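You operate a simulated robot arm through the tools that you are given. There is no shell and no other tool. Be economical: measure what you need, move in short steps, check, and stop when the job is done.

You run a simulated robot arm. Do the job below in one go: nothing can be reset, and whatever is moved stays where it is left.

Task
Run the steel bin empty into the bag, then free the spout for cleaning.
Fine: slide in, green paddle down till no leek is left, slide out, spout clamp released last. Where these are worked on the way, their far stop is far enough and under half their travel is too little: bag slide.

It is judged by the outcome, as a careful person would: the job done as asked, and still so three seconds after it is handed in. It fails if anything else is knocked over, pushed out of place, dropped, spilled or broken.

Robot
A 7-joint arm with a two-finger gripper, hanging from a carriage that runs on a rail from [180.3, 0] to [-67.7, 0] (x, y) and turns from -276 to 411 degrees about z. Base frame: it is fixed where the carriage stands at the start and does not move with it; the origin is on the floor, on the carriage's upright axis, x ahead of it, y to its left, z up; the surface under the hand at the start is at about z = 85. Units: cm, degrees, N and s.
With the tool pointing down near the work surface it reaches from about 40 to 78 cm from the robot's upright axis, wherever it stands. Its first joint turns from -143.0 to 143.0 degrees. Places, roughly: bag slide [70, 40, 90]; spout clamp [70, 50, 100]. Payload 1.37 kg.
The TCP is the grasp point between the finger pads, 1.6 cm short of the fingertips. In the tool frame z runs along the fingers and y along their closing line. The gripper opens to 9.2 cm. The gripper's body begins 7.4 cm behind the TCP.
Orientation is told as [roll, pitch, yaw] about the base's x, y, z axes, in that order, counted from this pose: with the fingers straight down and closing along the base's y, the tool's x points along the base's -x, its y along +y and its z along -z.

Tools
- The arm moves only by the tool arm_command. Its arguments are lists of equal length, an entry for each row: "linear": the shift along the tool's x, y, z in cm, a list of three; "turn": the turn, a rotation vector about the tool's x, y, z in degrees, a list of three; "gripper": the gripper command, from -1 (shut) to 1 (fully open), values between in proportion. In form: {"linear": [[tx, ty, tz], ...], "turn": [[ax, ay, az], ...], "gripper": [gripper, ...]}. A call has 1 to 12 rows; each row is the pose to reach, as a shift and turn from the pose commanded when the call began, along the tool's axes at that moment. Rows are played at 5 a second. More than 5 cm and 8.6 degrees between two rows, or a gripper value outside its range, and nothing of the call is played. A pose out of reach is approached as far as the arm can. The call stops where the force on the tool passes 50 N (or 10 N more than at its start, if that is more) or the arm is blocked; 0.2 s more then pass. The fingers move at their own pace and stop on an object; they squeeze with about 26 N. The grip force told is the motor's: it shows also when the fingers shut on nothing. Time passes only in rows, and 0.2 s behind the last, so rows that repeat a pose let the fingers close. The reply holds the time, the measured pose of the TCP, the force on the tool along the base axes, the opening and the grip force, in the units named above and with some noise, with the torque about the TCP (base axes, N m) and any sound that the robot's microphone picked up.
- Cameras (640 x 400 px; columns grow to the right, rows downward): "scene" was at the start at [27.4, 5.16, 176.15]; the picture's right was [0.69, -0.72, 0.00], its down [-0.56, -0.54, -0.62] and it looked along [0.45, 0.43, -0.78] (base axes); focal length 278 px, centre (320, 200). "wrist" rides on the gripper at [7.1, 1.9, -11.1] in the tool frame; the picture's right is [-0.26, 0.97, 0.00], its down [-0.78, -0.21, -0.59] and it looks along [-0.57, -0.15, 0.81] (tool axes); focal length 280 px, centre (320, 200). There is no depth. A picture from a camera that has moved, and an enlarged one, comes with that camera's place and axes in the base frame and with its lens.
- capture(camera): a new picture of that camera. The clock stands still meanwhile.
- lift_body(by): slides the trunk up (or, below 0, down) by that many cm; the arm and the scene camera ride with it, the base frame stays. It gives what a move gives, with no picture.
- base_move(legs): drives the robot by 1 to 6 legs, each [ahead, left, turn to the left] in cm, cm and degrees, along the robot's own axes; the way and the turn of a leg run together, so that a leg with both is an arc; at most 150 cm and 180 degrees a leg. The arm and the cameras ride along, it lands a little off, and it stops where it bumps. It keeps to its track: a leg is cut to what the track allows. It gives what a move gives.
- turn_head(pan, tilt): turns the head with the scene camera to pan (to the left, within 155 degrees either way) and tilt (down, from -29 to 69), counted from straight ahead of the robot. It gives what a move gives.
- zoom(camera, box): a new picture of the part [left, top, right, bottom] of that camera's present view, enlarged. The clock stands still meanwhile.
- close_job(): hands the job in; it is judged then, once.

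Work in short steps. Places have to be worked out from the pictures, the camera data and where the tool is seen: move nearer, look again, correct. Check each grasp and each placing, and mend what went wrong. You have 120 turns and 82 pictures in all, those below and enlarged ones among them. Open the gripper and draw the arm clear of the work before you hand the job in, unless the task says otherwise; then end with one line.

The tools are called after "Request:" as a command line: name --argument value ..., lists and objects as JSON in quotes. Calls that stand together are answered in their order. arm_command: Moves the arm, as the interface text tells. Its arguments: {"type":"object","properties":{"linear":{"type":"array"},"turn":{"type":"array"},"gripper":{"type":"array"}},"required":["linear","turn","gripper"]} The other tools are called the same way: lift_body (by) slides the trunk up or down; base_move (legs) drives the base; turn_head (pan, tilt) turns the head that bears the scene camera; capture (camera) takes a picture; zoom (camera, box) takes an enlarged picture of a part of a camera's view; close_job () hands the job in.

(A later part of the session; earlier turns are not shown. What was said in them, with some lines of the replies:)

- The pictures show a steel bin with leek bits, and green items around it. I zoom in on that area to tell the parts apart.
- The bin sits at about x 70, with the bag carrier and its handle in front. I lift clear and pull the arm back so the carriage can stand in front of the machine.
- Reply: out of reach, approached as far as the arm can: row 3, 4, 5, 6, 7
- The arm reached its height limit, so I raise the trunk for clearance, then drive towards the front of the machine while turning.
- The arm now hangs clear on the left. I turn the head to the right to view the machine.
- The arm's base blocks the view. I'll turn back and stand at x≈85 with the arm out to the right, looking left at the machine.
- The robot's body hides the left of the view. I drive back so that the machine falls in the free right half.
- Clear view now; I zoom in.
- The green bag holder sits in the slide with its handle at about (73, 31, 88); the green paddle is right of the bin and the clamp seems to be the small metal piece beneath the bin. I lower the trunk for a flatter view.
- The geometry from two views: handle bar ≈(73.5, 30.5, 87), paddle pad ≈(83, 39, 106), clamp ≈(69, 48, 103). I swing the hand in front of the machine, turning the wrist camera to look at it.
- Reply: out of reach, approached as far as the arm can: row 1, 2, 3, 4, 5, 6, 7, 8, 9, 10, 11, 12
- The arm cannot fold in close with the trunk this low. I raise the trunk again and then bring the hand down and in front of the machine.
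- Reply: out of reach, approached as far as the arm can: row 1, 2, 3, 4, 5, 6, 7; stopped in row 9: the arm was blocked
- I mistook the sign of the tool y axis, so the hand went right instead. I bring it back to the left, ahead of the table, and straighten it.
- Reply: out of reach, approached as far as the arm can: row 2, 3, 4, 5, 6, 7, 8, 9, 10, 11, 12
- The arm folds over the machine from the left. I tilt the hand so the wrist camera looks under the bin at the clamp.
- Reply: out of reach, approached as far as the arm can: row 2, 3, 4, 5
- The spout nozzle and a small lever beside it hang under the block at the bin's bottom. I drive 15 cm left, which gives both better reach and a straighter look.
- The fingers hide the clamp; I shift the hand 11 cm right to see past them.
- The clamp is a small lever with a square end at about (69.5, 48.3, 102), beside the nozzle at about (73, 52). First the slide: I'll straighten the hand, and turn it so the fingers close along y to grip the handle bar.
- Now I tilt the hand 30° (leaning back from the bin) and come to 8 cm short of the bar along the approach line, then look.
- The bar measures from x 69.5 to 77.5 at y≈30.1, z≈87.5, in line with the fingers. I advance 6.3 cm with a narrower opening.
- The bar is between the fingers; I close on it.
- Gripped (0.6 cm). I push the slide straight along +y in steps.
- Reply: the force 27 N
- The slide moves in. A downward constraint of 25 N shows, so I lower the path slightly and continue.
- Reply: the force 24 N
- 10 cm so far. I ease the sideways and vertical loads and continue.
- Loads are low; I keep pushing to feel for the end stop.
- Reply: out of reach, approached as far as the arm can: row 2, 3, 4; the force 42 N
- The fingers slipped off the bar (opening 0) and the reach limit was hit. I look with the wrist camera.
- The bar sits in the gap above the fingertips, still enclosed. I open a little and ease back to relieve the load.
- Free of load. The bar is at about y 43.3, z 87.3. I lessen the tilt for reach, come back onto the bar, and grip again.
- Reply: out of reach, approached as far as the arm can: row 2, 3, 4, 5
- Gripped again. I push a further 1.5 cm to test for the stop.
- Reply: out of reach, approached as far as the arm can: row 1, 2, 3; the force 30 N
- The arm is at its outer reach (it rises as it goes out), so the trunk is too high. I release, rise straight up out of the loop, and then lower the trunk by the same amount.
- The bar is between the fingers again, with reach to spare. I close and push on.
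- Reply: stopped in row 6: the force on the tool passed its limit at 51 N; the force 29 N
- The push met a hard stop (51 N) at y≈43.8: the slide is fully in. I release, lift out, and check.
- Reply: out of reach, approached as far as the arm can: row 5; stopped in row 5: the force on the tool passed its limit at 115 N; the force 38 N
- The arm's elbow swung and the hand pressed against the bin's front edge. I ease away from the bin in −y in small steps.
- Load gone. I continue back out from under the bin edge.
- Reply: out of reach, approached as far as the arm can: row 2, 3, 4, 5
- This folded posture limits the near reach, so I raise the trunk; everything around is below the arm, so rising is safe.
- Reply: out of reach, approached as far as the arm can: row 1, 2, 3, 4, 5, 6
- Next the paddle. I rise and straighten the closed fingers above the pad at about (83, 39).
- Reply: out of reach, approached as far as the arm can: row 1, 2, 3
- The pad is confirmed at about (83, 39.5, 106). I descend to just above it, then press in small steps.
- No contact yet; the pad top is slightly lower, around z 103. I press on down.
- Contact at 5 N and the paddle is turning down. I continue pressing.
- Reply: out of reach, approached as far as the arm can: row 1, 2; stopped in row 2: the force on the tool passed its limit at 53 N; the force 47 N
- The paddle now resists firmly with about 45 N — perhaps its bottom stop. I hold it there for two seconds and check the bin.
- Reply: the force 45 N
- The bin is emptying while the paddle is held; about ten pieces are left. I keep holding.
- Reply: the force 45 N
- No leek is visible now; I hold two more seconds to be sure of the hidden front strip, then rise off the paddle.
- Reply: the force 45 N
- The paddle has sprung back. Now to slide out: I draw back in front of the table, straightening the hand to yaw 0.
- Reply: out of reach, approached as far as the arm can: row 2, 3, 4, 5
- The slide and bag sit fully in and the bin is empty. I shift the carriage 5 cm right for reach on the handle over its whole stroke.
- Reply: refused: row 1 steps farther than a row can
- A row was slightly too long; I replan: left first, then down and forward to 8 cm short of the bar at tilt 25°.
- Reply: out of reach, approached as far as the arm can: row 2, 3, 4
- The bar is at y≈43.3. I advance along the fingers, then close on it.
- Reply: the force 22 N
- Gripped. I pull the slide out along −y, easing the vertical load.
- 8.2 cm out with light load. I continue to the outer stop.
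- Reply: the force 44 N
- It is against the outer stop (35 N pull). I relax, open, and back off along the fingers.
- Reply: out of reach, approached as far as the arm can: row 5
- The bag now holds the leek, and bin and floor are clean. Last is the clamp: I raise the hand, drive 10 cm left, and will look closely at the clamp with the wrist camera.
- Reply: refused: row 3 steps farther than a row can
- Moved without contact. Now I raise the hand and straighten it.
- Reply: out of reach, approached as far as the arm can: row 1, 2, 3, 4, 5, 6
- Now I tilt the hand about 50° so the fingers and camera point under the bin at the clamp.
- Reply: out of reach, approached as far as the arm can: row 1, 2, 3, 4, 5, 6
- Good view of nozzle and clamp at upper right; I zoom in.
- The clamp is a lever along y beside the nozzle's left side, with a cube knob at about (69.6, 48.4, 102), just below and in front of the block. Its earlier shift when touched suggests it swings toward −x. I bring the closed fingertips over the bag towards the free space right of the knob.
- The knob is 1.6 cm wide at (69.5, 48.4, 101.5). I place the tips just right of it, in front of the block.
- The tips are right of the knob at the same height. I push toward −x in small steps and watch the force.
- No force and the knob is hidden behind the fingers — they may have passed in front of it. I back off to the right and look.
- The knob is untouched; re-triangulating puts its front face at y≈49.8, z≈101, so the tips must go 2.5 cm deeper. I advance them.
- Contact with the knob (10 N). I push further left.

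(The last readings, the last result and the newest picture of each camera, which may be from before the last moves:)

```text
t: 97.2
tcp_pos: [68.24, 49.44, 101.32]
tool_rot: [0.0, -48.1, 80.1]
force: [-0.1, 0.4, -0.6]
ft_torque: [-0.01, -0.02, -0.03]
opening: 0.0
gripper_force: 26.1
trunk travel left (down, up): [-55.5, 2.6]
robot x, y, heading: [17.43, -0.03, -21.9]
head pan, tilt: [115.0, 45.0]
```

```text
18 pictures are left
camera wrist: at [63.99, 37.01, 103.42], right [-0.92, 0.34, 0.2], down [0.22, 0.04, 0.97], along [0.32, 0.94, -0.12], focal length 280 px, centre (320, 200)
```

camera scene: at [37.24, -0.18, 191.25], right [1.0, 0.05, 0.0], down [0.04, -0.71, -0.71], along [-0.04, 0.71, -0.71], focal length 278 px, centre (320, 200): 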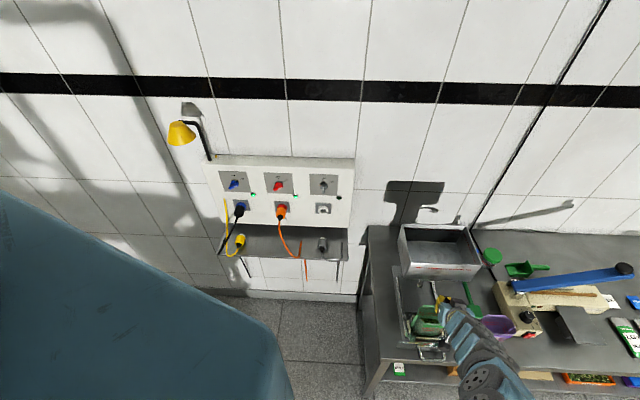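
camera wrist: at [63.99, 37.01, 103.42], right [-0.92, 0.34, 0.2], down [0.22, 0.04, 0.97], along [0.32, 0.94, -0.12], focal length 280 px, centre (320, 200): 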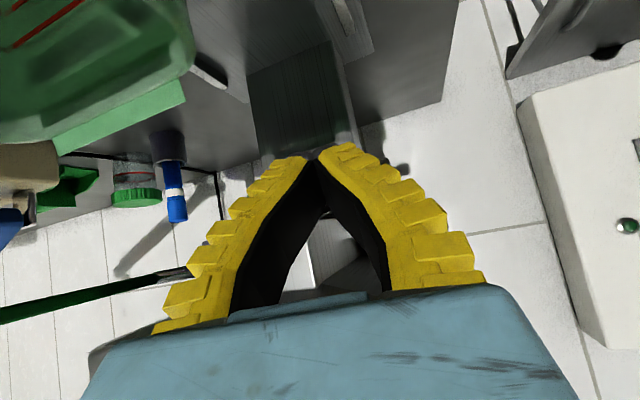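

The force has vanished: the lever either swung away or slipped past. I back off to see.

Request:
arm_command --linear '[[0, 0, -3], [0, 0, -6], [0, -4, -7.5], [0, -8, -8]]' --turn '[[0, 0, 0], [0, 0, 0], [0, 0, 0], [0, 0, 0]]' --gripper '[-1, -1, -1, -1]'

Request:
capture --camera "wrist"

```text
t: 98.2
tcp_pos: [75.12, 42.12, 106.82]
tool_rot: [-0.1, -48.1, 80.2]
force: [-0.4, 0.1, 0.4]
ft_torque: [0.04, -0.03, -0.05]
opening: 0.0
gripper_force: 25.8
out of reach, approached as far as the arm can: row 2, 3
trunk travel left (down, up): [-55.5, 2.6]
robot x, y, heading: [17.39, -0.4, -22.0]
head pan, tilt: [115.0, 45.0]
```

```text
17 pictures are left
camera wrist: at [70.82, 29.75, 108.84], right [-0.92, 0.34, 0.19], down [0.22, 0.04, 0.97], along [0.32, 0.94, -0.12], focal length 280 px, centre (320, 200)
```

wrist: 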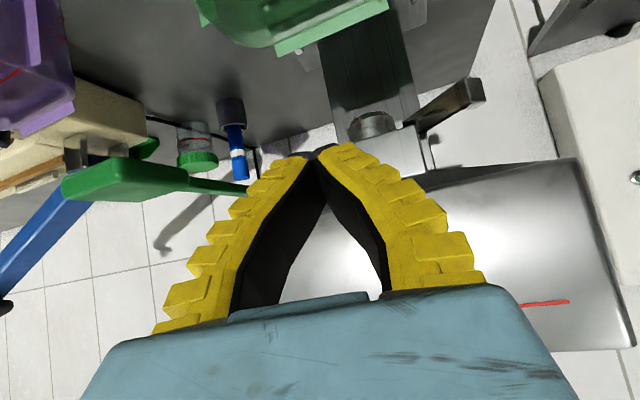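

The lever swung out to the left. I zoom to judge its angle.

Request:
zoom --camera "wrist" --box '[340, 50, 500, 180]'

```text
3.08 times, centred on (420, 115) of wrist
camera zoom: at [70.82, 29.75, 108.84], right [-0.92, 0.34, 0.19], down [0.22, 0.04, 0.97], along [0.32, 0.94, -0.12], focal length 863 px, centre (12, 462)
```

zoom: 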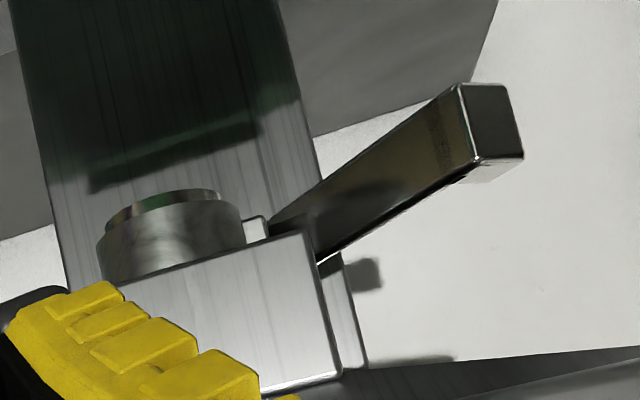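

The lever is about halfway (~45°), end at about (65.3, 51.7, 101). I come round in front of its end, tilting a bit flatter for bin clearance, to push it on in +y.

Request:
arm_command --linear '[[0.4, 3, 1], [0.8, 6, 2], [1.26, 9, 3.1], [1.26, 9.5, 5.3], [1.26, 10, 7.4]]' --turn '[[0, 0, 0], [0, 0, 0], [0, -3, 0], [0, -6, 0], [0, -8, 0]]' --gripper '[-1, -1, -1, -1, -1]'

Request:
capture --camera "wrist"

```text
t: 99.4
tcp_pos: [66.2, 48.46, 100.58]
tool_rot: [-0.2, -56.0, 80.1]
force: [-0.5, 0.2, 0.3]
ft_torque: [0.02, 0.0, 0.03]
opening: 0.0
gripper_force: 26.0
trunk travel left (down, up): [-55.5, 2.6]
robot x, y, heading: [17.75, -0.14, -22.1]
head pan, tilt: [115.0, 45.0]
```

```text
15 pictures are left
camera wrist: at [61.92, 35.89, 100.81], right [-0.93, 0.31, 0.22], down [0.2, -0.09, 0.98], along [0.32, 0.95, 0.02], focal length 280 px, centre (320, 200)
```

wrist: 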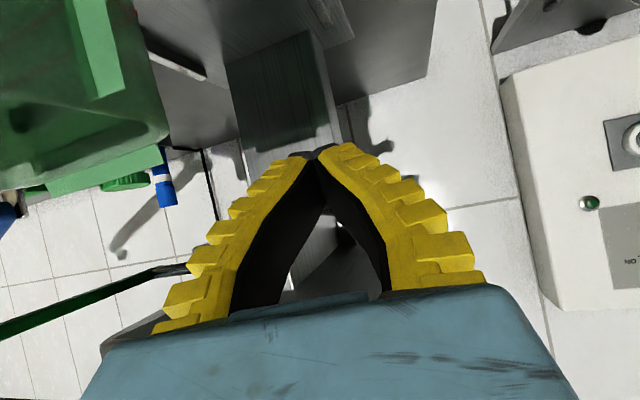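

Tilt 56° works and the fingertips stand in front of the lever's end. I push in +y in small steps.

Request:
arm_command --linear '[[-0.55, 0.3, 0.8], [-1.1, 0.6, 1.6], [-1.65, 1.0, 2.4], [-2.0, 1.3, 2.9]]' --turn '[[0, 0, 0], [0, 0, 0], [0, 0, 0], [0, 0, 0]]' --gripper '[-1, -1, -1, -1]'

```text
t: 100.4
tcp_pos: [66.4, 51.86, 101.14]
tool_rot: [-0.9, -56.1, 80.2]
force: [2.5, 0.0, 0.7]
ft_torque: [-0.02, 0.13, 0.14]
opening: 0.01
gripper_force: 26.1
trunk travel left (down, up): [-55.5, 2.6]
robot x, y, heading: [17.4, -0.04, -22.0]
head pan, tilt: [115.0, 45.0]
```

Light contact only. I push on 2 cm more in +y with some −x.

Request:
arm_command --linear '[[-0.4, 0.7, 0.4], [-0.8, 1.4, 0.9], [-1.1, 2.1, 1.4], [-1.1, 2.8, 1.4]]' --turn '[[0, 0, 0], [0, 0, 0], [0, 0, 0], [0, 0, 0]]' --gripper '[-1, -1, -1, -1]'

Request:
capture --camera "wrist"

```text
t: 100.9
tcp_pos: [65.78, 51.9, 100.79]
tool_rot: [-0.7, -55.7, 79.7]
force: [-7.2, -36.4, 20.0]
ft_torque: [2.37, -0.16, 0.58]
opening: 0.0
gripper_force: 26.7
trunk travel left (down, up): [-55.5, 2.6]
robot x, y, heading: [17.34, -0.14, -22.1]
head pan, tilt: [115.0, 45.0]
stopped in row 2: the force on the tool passed its limit at 58 N (the readings are from after the stop); the commanded pose is now the measured one
```

```text
14 pictures are left
camera wrist: at [61.2, 39.56, 101.08], right [-0.92, 0.33, 0.21], down [0.19, -0.09, 0.98], along [0.34, 0.94, 0.02], focal length 280 px, centre (320, 200)
```

wrist: 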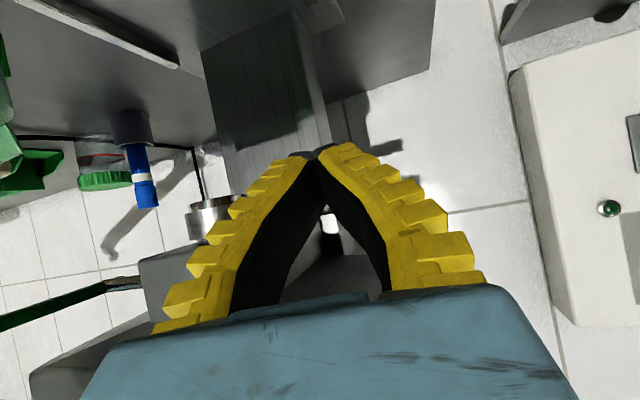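

The torque shows the hand touching the bin's lower edge rather than the lever. I back off and look at the lever.

Request:
arm_command --linear '[[0.5, -0.2, -1], [0.8, -0.4, -3.5], [0, -2, -6.5], [-1, -6, -8], [-2, -10, -8.5]]' --turn '[[0, 0, 0], [0, 0, 0], [0, 0, 0], [0, 0, 0], [0, 0, 0]]' --gripper '[-1, -1, -1, -1, -1]'

Request:
capture --camera "wrist"

```text
t: 102.1
tcp_pos: [74.05, 45.04, 107.28]
tool_rot: [-0.5, -55.9, 79.6]
force: [-0.8, 0.8, -1.2]
ft_torque: [0.01, -0.01, -0.02]
opening: 0.0
gripper_force: 26.1
trunk travel left (down, up): [-55.5, 2.6]
robot x, y, heading: [17.43, -0.12, -22.1]
head pan, tilt: [115.0, 45.0]
```

```text
13 pictures are left
camera wrist: at [69.59, 32.6, 107.69], right [-0.92, 0.32, 0.21], down [0.19, -0.09, 0.98], along [0.33, 0.94, 0.02], focal length 280 px, centre (320, 200)
```

wrist: 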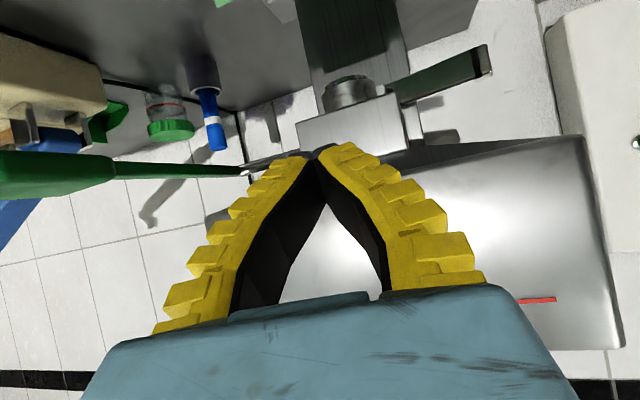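

Request:
zoom --camera "wrist" --box '[300, 20, 510, 170]'

Request:
zoom --camera "scene" --box '[370, 210, 510, 360]'

```text
2.67 times, centred on (405, 95) of wrist
camera zoom: at [69.59, 32.6, 107.69], right [-0.92, 0.32, 0.21], down [0.19, -0.09, 0.98], along [0.33, 0.94, 0.02], focal length 748 px, centre (93, 480)
```

zoom: 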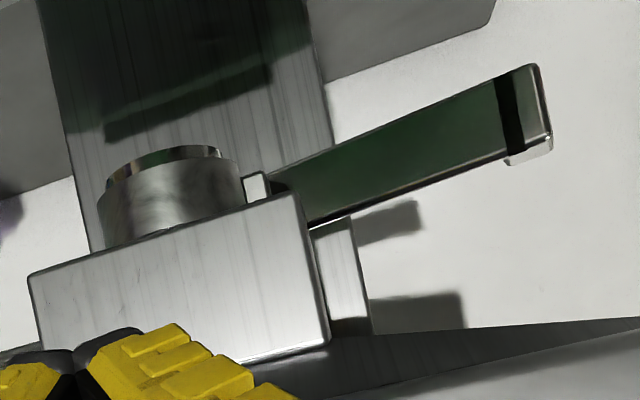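

```text
2.67 times, centred on (440, 285) of scene
camera zoom: at [37.27, -0.25, 191.24], right [1.0, 0.05, 0.0], down [0.04, -0.71, -0.71], along [-0.04, 0.71, -0.71], focal length 742 px, centre (0, -27)
```

zoom: 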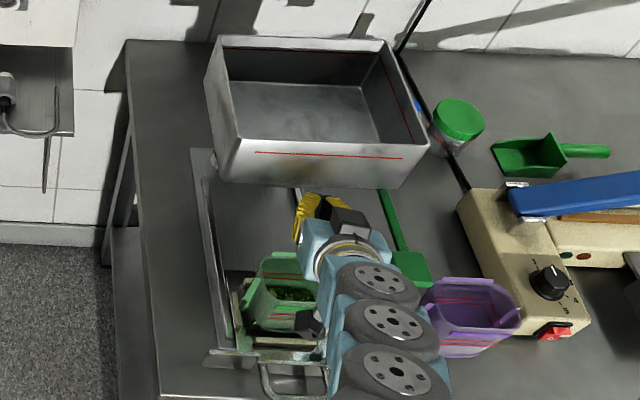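

The lever end is now at about (63.5, 55, 101), nearly square out to the left but perhaps not at its stop; only the hand's housing met the bin. I'll finish it from the left side of the bin, with the hand leaning away. First I retreat and straighten.

Request:
arm_command --linear '[[0.5, -0.3, -1.7], [1, -0.6, -3.4], [1.5, -0.9, -5.1], [2, -1.2, -6.8], [2.5, -1.5, -8.5], [2.9, -1.8, -10.2], [3.3, -2.1, -12]]' --turn '[[0, 8, 0], [0, 16, 0], [0, 24, 0], [0, 32, 0], [0, 40, 0], [0, 48, 0], [0, 56, 0]]' --gripper '[-1, -1, -1, -1, -1, -1, -1]'

Request:
arm_command --linear '[[0, 0, 0], [0, 0, 0], [0, 0, 0], [0, 0, 0], [0, 0, 0], [0, 0, 0], [0, 0, 0], [0, 0, 0], [0, 0, 0], [0, 0, 0]]' --turn '[[0, 0, 8], [0, 0, 16], [0, 0, 24], [0, 0, 32], [0, 0, 40], [0, 0, 48], [0, 0, 56], [0, 0, 64], [0, 0, 72], [0, 0, 79.6]]' --gripper '[-1, -1, -1, -1, -1, -1, -1, -1, -1, -1]'

Request:
base_move --legs '[[-18.55, -7.5, 0]]'

Request:
capture --camera "scene"

```text
t: 103.7
tcp_pos: [73.89, 33.19, 111.41]
tool_rot: [-0.4, 0.2, 79.1]
force: [0.0, -0.2, 0.2]
ft_torque: [0.01, 0.0, -0.02]
opening: 0.01
gripper_force: 26.2
out of reach, approached as far as the arm can: row 2
trunk travel left (down, up): [-55.5, 2.6]
robot x, y, heading: [17.71, 0.32, -22.2]
head pan, tilt: [115.0, 45.0]
```

```text
t: 105.9
tcp_pos: [74.09, 33.05, 111.53]
tool_rot: [-0.1, -0.3, -0.5]
force: [-0.1, -0.6, -0.8]
ft_torque: [0.02, 0.01, 0.0]
opening: 0.0
gripper_force: 25.9
trunk travel left (down, up): [-55.5, 2.6]
robot x, y, heading: [17.08, -0.5, -22.0]
head pan, tilt: [115.0, 45.0]
```

```text
t: 107.5
tcp_pos: [54.14, 32.95, 111.46]
tool_rot: [-0.1, -0.2, -0.3]
force: [0.0, 0.5, 0.3]
ft_torque: [-0.02, 0.03, -0.01]
opening: 0.0
gripper_force: 25.9
trunk travel left (down, up): [-55.5, 2.6]
robot x, y, heading: [-2.83, 0.12, -22.2]
head pan, tilt: [115.0, 45.0]
```

```text
10 pictures are left
camera scene: at [17.31, -0.23, 191.25], right [1.0, 0.05, 0.0], down [0.04, -0.71, -0.71], along [-0.04, 0.71, -0.71], focal length 278 px, centre (320, 200)
```

scene: 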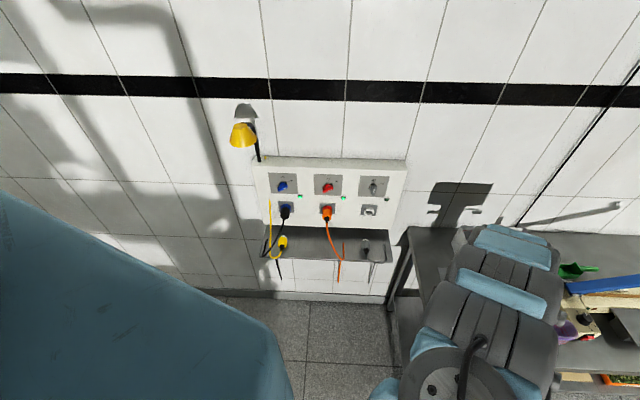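

Hand is left of the machine. I lean it 40° (fingers pointing right-down) while moving forward, staying left of the bin.

Request:
arm_command --linear '[[0, 3, 0], [0, 6, 0], [0, 9, 0], [0, 12, 0], [0, 15, 0]]' --turn '[[0, -8, 0], [0, -16, 0], [0, -24, 0], [0, -32, 0], [0, -40, 0]]' --gripper '[-1, -1, -1, -1, -1]'

Request:
capture --camera "wrist"

```text
t: 108.7
tcp_pos: [54.04, 47.92, 111.45]
tool_rot: [0.0, -40.3, -0.5]
force: [0.2, 0.1, 0.9]
ft_torque: [0.03, 0.05, 0.01]
opening: 0.0
gripper_force: 25.7
trunk travel left (down, up): [-55.5, 2.6]
robot x, y, heading: [-2.14, 0.17, -22.1]
head pan, tilt: [115.0, 45.0]
```

```text
9 pictures are left
camera wrist: at [41.34, 50.06, 115.25], right [0.21, 0.96, 0.17], down [0.21, -0.21, 0.95], along [0.96, -0.16, -0.25], focal length 280 px, centre (320, 200)
```

wrist: 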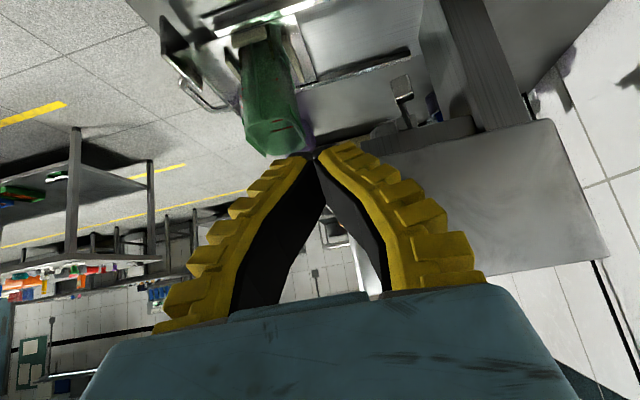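

Request:
zoom --camera "wrist" --box '[340, 40, 500, 160]'

```text
3.33 times, centred on (420, 100) of wrist
camera zoom: at [41.34, 50.06, 115.25], right [0.21, 0.96, 0.17], down [0.21, -0.21, 0.95], along [0.96, -0.16, -0.25], focal length 935 px, centre (-13, 533)
```

zoom: 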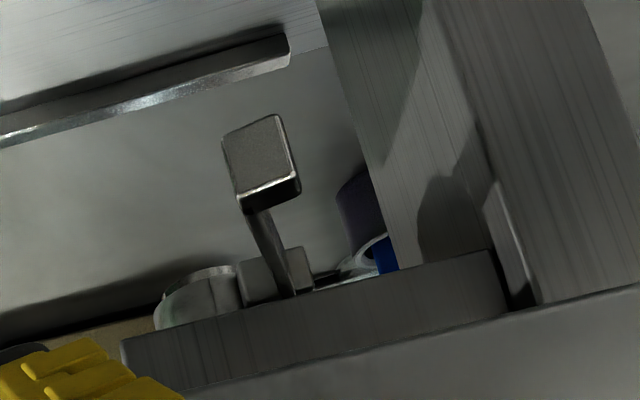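

From the left, the lever runs from its pivot (70, 56.1) to the knob (64.4, 55.1): ~80° out. I slide the tips in just in front of the knob, then press in +y to its stop.

Request:
arm_command --linear '[[0, 1, 3], [0, 2, 6], [-0.2, 3, 9], [-0.4, 3.8, 11.5], [-0.4, 3.8, 12.9]]' --turn '[[0, 0, 0], [0, 0, 0], [0, 0, 0], [0, 0, 0], [0, 0, 0]]' --gripper '[-1, -1, -1, -1, -1]'

Request:
arm_command --linear '[[0, 0.6, 0], [0, 1.2, 0], [0, 1.8, 0], [0, 2.4, 0]]' --turn '[[0, 0, 0], [0, 0, 0], [0, 0, 0], [0, 0, 0]]' --gripper '[-1, -1, -1, -1]'

Request:
zoom --camera "wrist" --box '[260, 40, 480, 220]'

```text
t: 109.9
tcp_pos: [58.85, 49.24, 104.6]
tool_rot: [0.1, -40.2, -0.4]
force: [1.4, 0.6, 0.6]
ft_torque: [-0.03, 0.06, -0.01]
opening: 0.0
gripper_force: 26.3
out of reach, approached as far as the arm can: row 3, 4, 5
trunk travel left (down, up): [-55.5, 2.6]
robot x, y, heading: [-2.7, 0.02, -22.2]
head pan, tilt: [115.0, 45.0]
```

```text
t: 110.9
tcp_pos: [58.02, 49.69, 104.73]
tool_rot: [0.1, -40.3, -0.2]
force: [-0.1, -0.1, -0.3]
ft_torque: [0.0, 0.0, 0.0]
opening: 0.0
gripper_force: 26.0
out of reach, approached as far as the arm can: row 1, 2, 3, 4
trunk travel left (down, up): [-55.5, 2.6]
robot x, y, heading: [-2.66, 0.06, -22.1]
head pan, tilt: [115.0, 45.0]
```

```text
2.22 times, centred on (370, 130) of wrist
camera zoom: at [45.3, 51.95, 108.45], right [0.2, 0.96, 0.17], down [0.21, -0.21, 0.95], along [0.96, -0.16, -0.25], focal length 623 px, centre (209, 356)
```

zoom: 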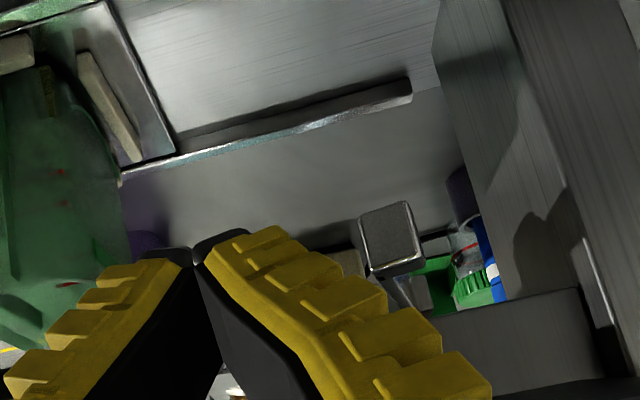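

The reach ran out before contact. I draw back to the left, then drive the carriage 12 cm right and try again.

Request:
arm_command --linear '[[0.8, 0, -3], [2, 0, -6], [3.6, 0, -9], [5.3, 0, -12.3]]' --turn '[[0, 0, 0], [0, 0, 0], [0, 0, 0], [0, 0, 0]]' --gripper '[-1, -1, -1, -1]'

```text
t: 111.9
tcp_pos: [45.94, 49.86, 110.54]
tool_rot: [-0.1, -40.3, -0.3]
force: [0.3, 0.0, -1.0]
ft_torque: [-0.01, 0.05, 0.0]
opening: 0.0
gripper_force: 25.9
trunk travel left (down, up): [-55.5, 2.6]
robot x, y, heading: [-2.8, -0.19, -22.0]
head pan, tilt: [115.0, 45.0]
```

Request:
base_move --legs '[[11.1, 4.5, 0]]'

Request:
arm_command --linear '[[0, 0.5, 2], [0, 1, 4], [-0.1, 1.6, 6.5], [-0.2, 2.2, 9]]' --turn '[[0, 0, 0], [0, 0, 0], [0, 0, 0], [0, 0, 0]]' --gripper '[-1, -1, -1, -1]'

Request:
capture --camera "wrist"

```text
t: 113.2
tcp_pos: [57.85, 49.98, 110.43]
tool_rot: [-0.1, -40.3, -0.2]
force: [0.2, 0.4, 0.4]
ft_torque: [0.0, 0.0, 0.0]
opening: 0.01
gripper_force: 26.0
trunk travel left (down, up): [-55.5, 2.6]
robot x, y, heading: [9.26, -0.08, -21.8]
head pan, tilt: [115.0, 45.0]
```

```text
t: 114.2
tcp_pos: [63.41, 52.35, 103.65]
tool_rot: [0.1, -40.2, 0.0]
force: [-6.4, 2.9, -0.9]
ft_torque: [-0.29, -0.52, -0.2]
opening: 0.01
gripper_force: 26.0
trunk travel left (down, up): [-55.5, 2.6]
robot x, y, heading: [9.64, -0.03, -21.9]
head pan, tilt: [115.0, 45.0]
```

```text
6 pictures are left
camera wrist: at [50.78, 54.4, 107.58], right [0.2, 0.96, 0.17], down [0.22, -0.21, 0.95], along [0.96, -0.15, -0.25], focal length 280 px, centre (320, 200)
```

wrist: 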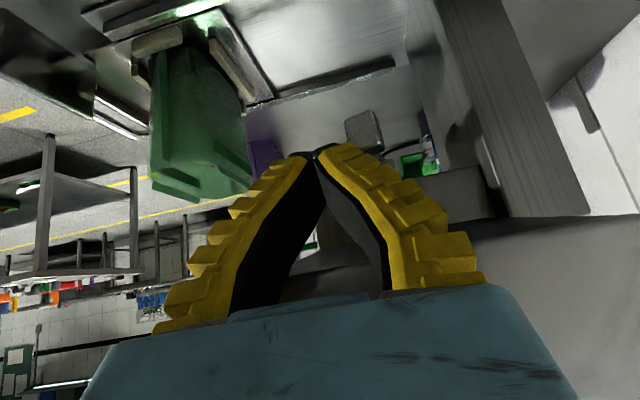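

A light touch (6 N) on the bin's side; I shift left 1.5 cm and down 2 cm at once.

Request:
arm_command --linear '[[1.2, 0, -0.9], [2.0, 0, 0], [2.5, 0, 0.5]]' --turn '[[0, 0, 0], [0, 0, 0], [0, 0, 0]]' --gripper '[-1, -1, -1]'

Request:
arm_command --linear '[[0, 0.6, 0], [0, 1.2, 0], [0, 1.7, 0]]' --turn '[[0, 0, 0], [0, 0, 0], [0, 0, 0]]' --gripper '[-1, -1, -1]'

```text
t: 115.0
tcp_pos: [62.41, 51.99, 101.72]
tool_rot: [-0.1, -40.3, -0.2]
force: [-0.7, 0.1, -0.1]
ft_torque: [0.06, -0.01, -0.01]
opening: 0.02
gripper_force: 26.0
trunk travel left (down, up): [-55.5, 2.6]
robot x, y, heading: [9.12, -0.23, -22.2]
head pan, tilt: [115.0, 45.0]
```

```text
t: 115.8
tcp_pos: [61.99, 52.42, 101.78]
tool_rot: [-0.1, -40.3, 0.0]
force: [-0.3, -0.3, -0.5]
ft_torque: [-0.02, -0.04, -0.01]
opening: 0.0
gripper_force: 26.1
out of reach, approached as far as the arm can: row 1, 2, 3
trunk travel left (down, up): [-55.5, 2.6]
robot x, y, heading: [9.54, 0.16, -22.1]
head pan, tilt: [115.0, 45.0]
```

Reach limit again, as the trunk is high. I draw back along the fingers, lower the trunk 8 cm, and return horizontally.

Request:
arm_command --linear '[[0, 0, -3.4], [0, 0, -6.8], [0, 0, -10.2]]' --turn '[[0, 0, 0], [0, 0, 0], [0, 0, 0]]' --gripper '[-1, -1, -1]'

Request:
lift_body --by -8

```text
t: 116.6
tcp_pos: [55.12, 52.49, 109.76]
tool_rot: [-0.1, -40.3, -0.2]
force: [-0.7, 0.2, -0.5]
ft_torque: [0.01, -0.04, 0.03]
opening: 0.0
gripper_force: 25.9
trunk travel left (down, up): [-55.5, 2.6]
robot x, y, heading: [9.66, -0.04, -22.0]
head pan, tilt: [115.0, 45.0]
```

```text
t: 117.7
tcp_pos: [55.17, 52.44, 101.74]
tool_rot: [0.0, -40.3, -0.2]
force: [0.8, 0.7, 0.0]
ft_torque: [0.0, 0.01, 0.01]
opening: 0.0
gripper_force: 26.0
trunk travel left (down, up): [-47.5, 10.6]
robot x, y, heading: [8.92, -0.07, -22.2]
head pan, tilt: [115.0, 45.0]
```

Request:
arm_command --linear '[[-1.8, -0.2, 1.5], [-3.6, -0.4, 3], [-5.5, -0.5, 4.7], [-5.5, 0.3, 4.7], [-5.5, 0.9, 4.7], [-5.5, 1.5, 4.7]]' --turn '[[0, 0, 0], [0, 0, 0], [0, 0, 0], [0, 0, 0], [0, 0, 0], [0, 0, 0]]' --gripper '[-1, -1, -1, -1, -1, -1]'

```text
t: 119.1
tcp_pos: [62.79, 52.57, 101.21]
tool_rot: [-1.2, -40.2, -0.4]
force: [-14.0, -29.1, 16.1]
ft_torque: [0.55, -0.3, -0.07]
opening: 0.02
gripper_force: 26.2
trunk travel left (down, up): [-47.5, 10.6]
robot x, y, heading: [9.25, 0.13, -21.9]
head pan, tilt: [115.0, 45.0]
stopped in row 6: the force on the tool passed its limit at 56 N (the readings are from after the stop); the commanded pose is now the measured one
```

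The lever itself now resists with over 50 N near the tips: it is at its far stop. I retreat left and check.

Request:
arm_command --linear '[[0, -0.8, 0], [1.8, -1, -1.5], [3.6, -1, -3.5], [5, -1, -6.5], [6, -1, -10]]' --turn '[[0, 0, 0], [0, 0, 0], [0, 0, 0], [0, 0, 0], [0, 0, 0]]' --gripper '[-1, -1, -1, -1, -1]'

Request:
zoom --camera "wrist" --box '[260, 0, 540, 200]'

```text
t: 120.3
tcp_pos: [51.83, 52.18, 105.15]
tool_rot: [-0.6, -40.3, -0.3]
force: [0.7, -0.2, 0.3]
ft_torque: [0.0, 0.04, -0.01]
opening: 0.0
gripper_force: 26.0
trunk travel left (down, up): [-47.5, 10.6]
robot x, y, heading: [9.01, 0.24, -21.9]
head pan, tilt: [115.0, 45.0]
```

```text
2.00 times, centred on (400, 100) of wrist
camera zoom: at [39.09, 54.41, 108.99], right [0.21, 0.96, 0.16], down [0.21, -0.21, 0.96], along [0.95, -0.17, -0.25], focal length 561 px, centre (160, 400)
```

zoom: 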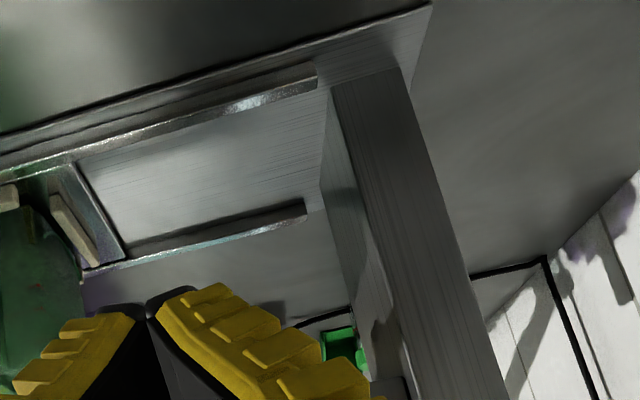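

The fingers hide it. I withdraw completely: raise the trunk, pull back and straighten, drive left and open the gripper.

Request:
lift_body --by 8

Request:
base_move --legs '[[-9.3, -3.7, 0]]'

Request:
arm_command --linear '[[0, -3, 0], [0, -6, 0], [0, -9, 0], [0, -12, 0], [0, -15, 0], [0, -18, 0]]' --turn '[[0, 8, 0], [0, 16, 0], [0, 24, 0], [0, 32, 0], [0, 40, 0], [0, 40, 0]]' --gripper '[-1, -1, -1, 0, 0.5, 1]'

Request:
base_move --legs '[[-23, -9.3, 0]]'

Request:
turn_head --pan 85 --tilt 45

Request:
capture --camera "scene"

```text
t: 121.4
tcp_pos: [51.77, 52.23, 113.22]
tool_rot: [-0.6, -40.3, -0.4]
force: [0.3, 0.1, 0.5]
ft_torque: [-0.01, -0.01, -0.04]
opening: 0.0
gripper_force: 26.1
trunk travel left (down, up): [-55.5, 2.6]
robot x, y, heading: [9.67, -0.02, -21.8]
head pan, tilt: [115.0, 45.0]
```

```text
t: 122.6
tcp_pos: [41.72, 52.48, 113.08]
tool_rot: [-0.6, -40.4, -0.3]
force: [0.2, 0.8, -0.6]
ft_torque: [-0.01, 0.02, -0.02]
opening: 0.0
gripper_force: 26.1
trunk travel left (down, up): [-55.5, 2.6]
robot x, y, heading: [-0.77, 0.07, -22.0]
head pan, tilt: [115.0, 45.0]
```

```text
t: 124.0
tcp_pos: [41.68, 34.34, 113.32]
tool_rot: [-0.4, -0.4, -0.5]
force: [1.2, 0.5, -0.2]
ft_torque: [-0.06, 0.01, 0.02]
opening: 9.18
gripper_force: 0.2
trunk travel left (down, up): [-55.5, 2.6]
robot x, y, heading: [-0.72, -0.14, -22.0]
head pan, tilt: [115.0, 45.0]
```

```text
t: 125.8
tcp_pos: [16.95, 34.26, 113.32]
tool_rot: [-0.4, -0.3, -0.8]
force: [-0.1, -0.8, 0.3]
ft_torque: [0.01, -0.02, 0.0]
opening: 9.18
gripper_force: 0.1
trunk travel left (down, up): [-55.5, 2.6]
robot x, y, heading: [-25.61, -0.15, -22.1]
head pan, tilt: [115.0, 45.0]
```

```text
t: 126.8
tcp_pos: [16.9, 34.34, 113.41]
tool_rot: [-0.4, -0.4, -0.8]
force: [-0.2, -0.1, 0.5]
ft_torque: [0.02, 0.03, -0.01]
opening: 9.16
gripper_force: 0.0
trunk travel left (down, up): [-55.5, 2.6]
robot x, y, heading: [-25.22, -0.09, -22.3]
head pan, tilt: [85.0, 45.0]
```

```text
4 pictures are left
camera scene: at [-1.47, -1.14, 191.25], right [0.89, -0.46, 0.0], down [-0.32, -0.63, -0.71], along [0.32, 0.63, -0.71], focal length 278 px, centre (320, 200)
```

scene: 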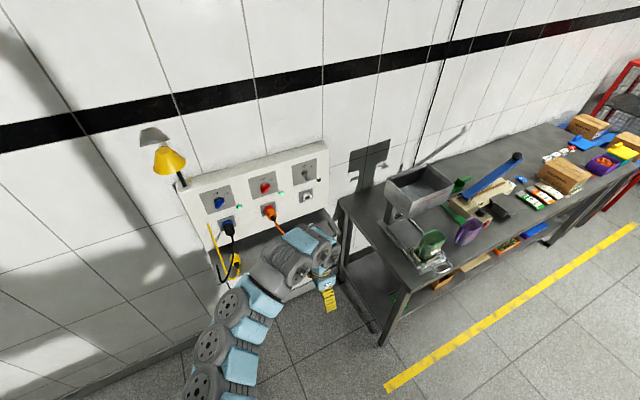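

The arm is clear with the gripper open. I zoom on the machine for the final check of lever, bag, and bin.

Request:
zoom --camera "scene" --box '[370, 150, 480, 280]'

```text
3.08 times, centred on (425, 215) of scene
camera zoom: at [-1.47, -1.14, 191.25], right [0.89, -0.46, 0.0], down [-0.32, -0.63, -0.71], along [0.32, 0.63, -0.71], focal length 856 px, centre (-3, 154)
```

zoom: 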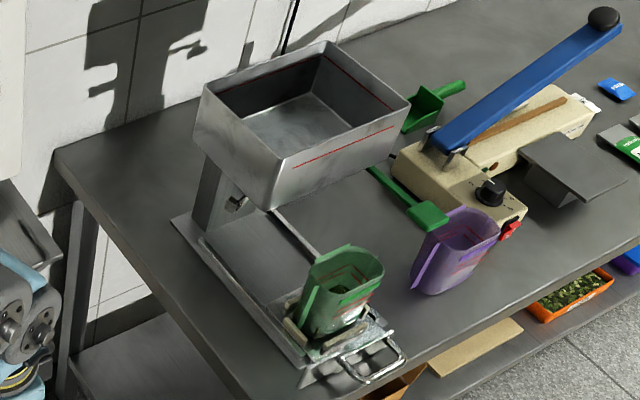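

The lever stays swung out to the left, the bin is empty, the slide is out with the leek in the bag, and nothing else has moved. I hand in the job.

Request:
close_job

```text
The job is handed in.
```

The steel bin has been run empty into the bag, the slide is back out, and the spout clamp was released last. During the work the hand pressed against the bin a few times, once peaking at 115 N, but the bin showed no visible shift.
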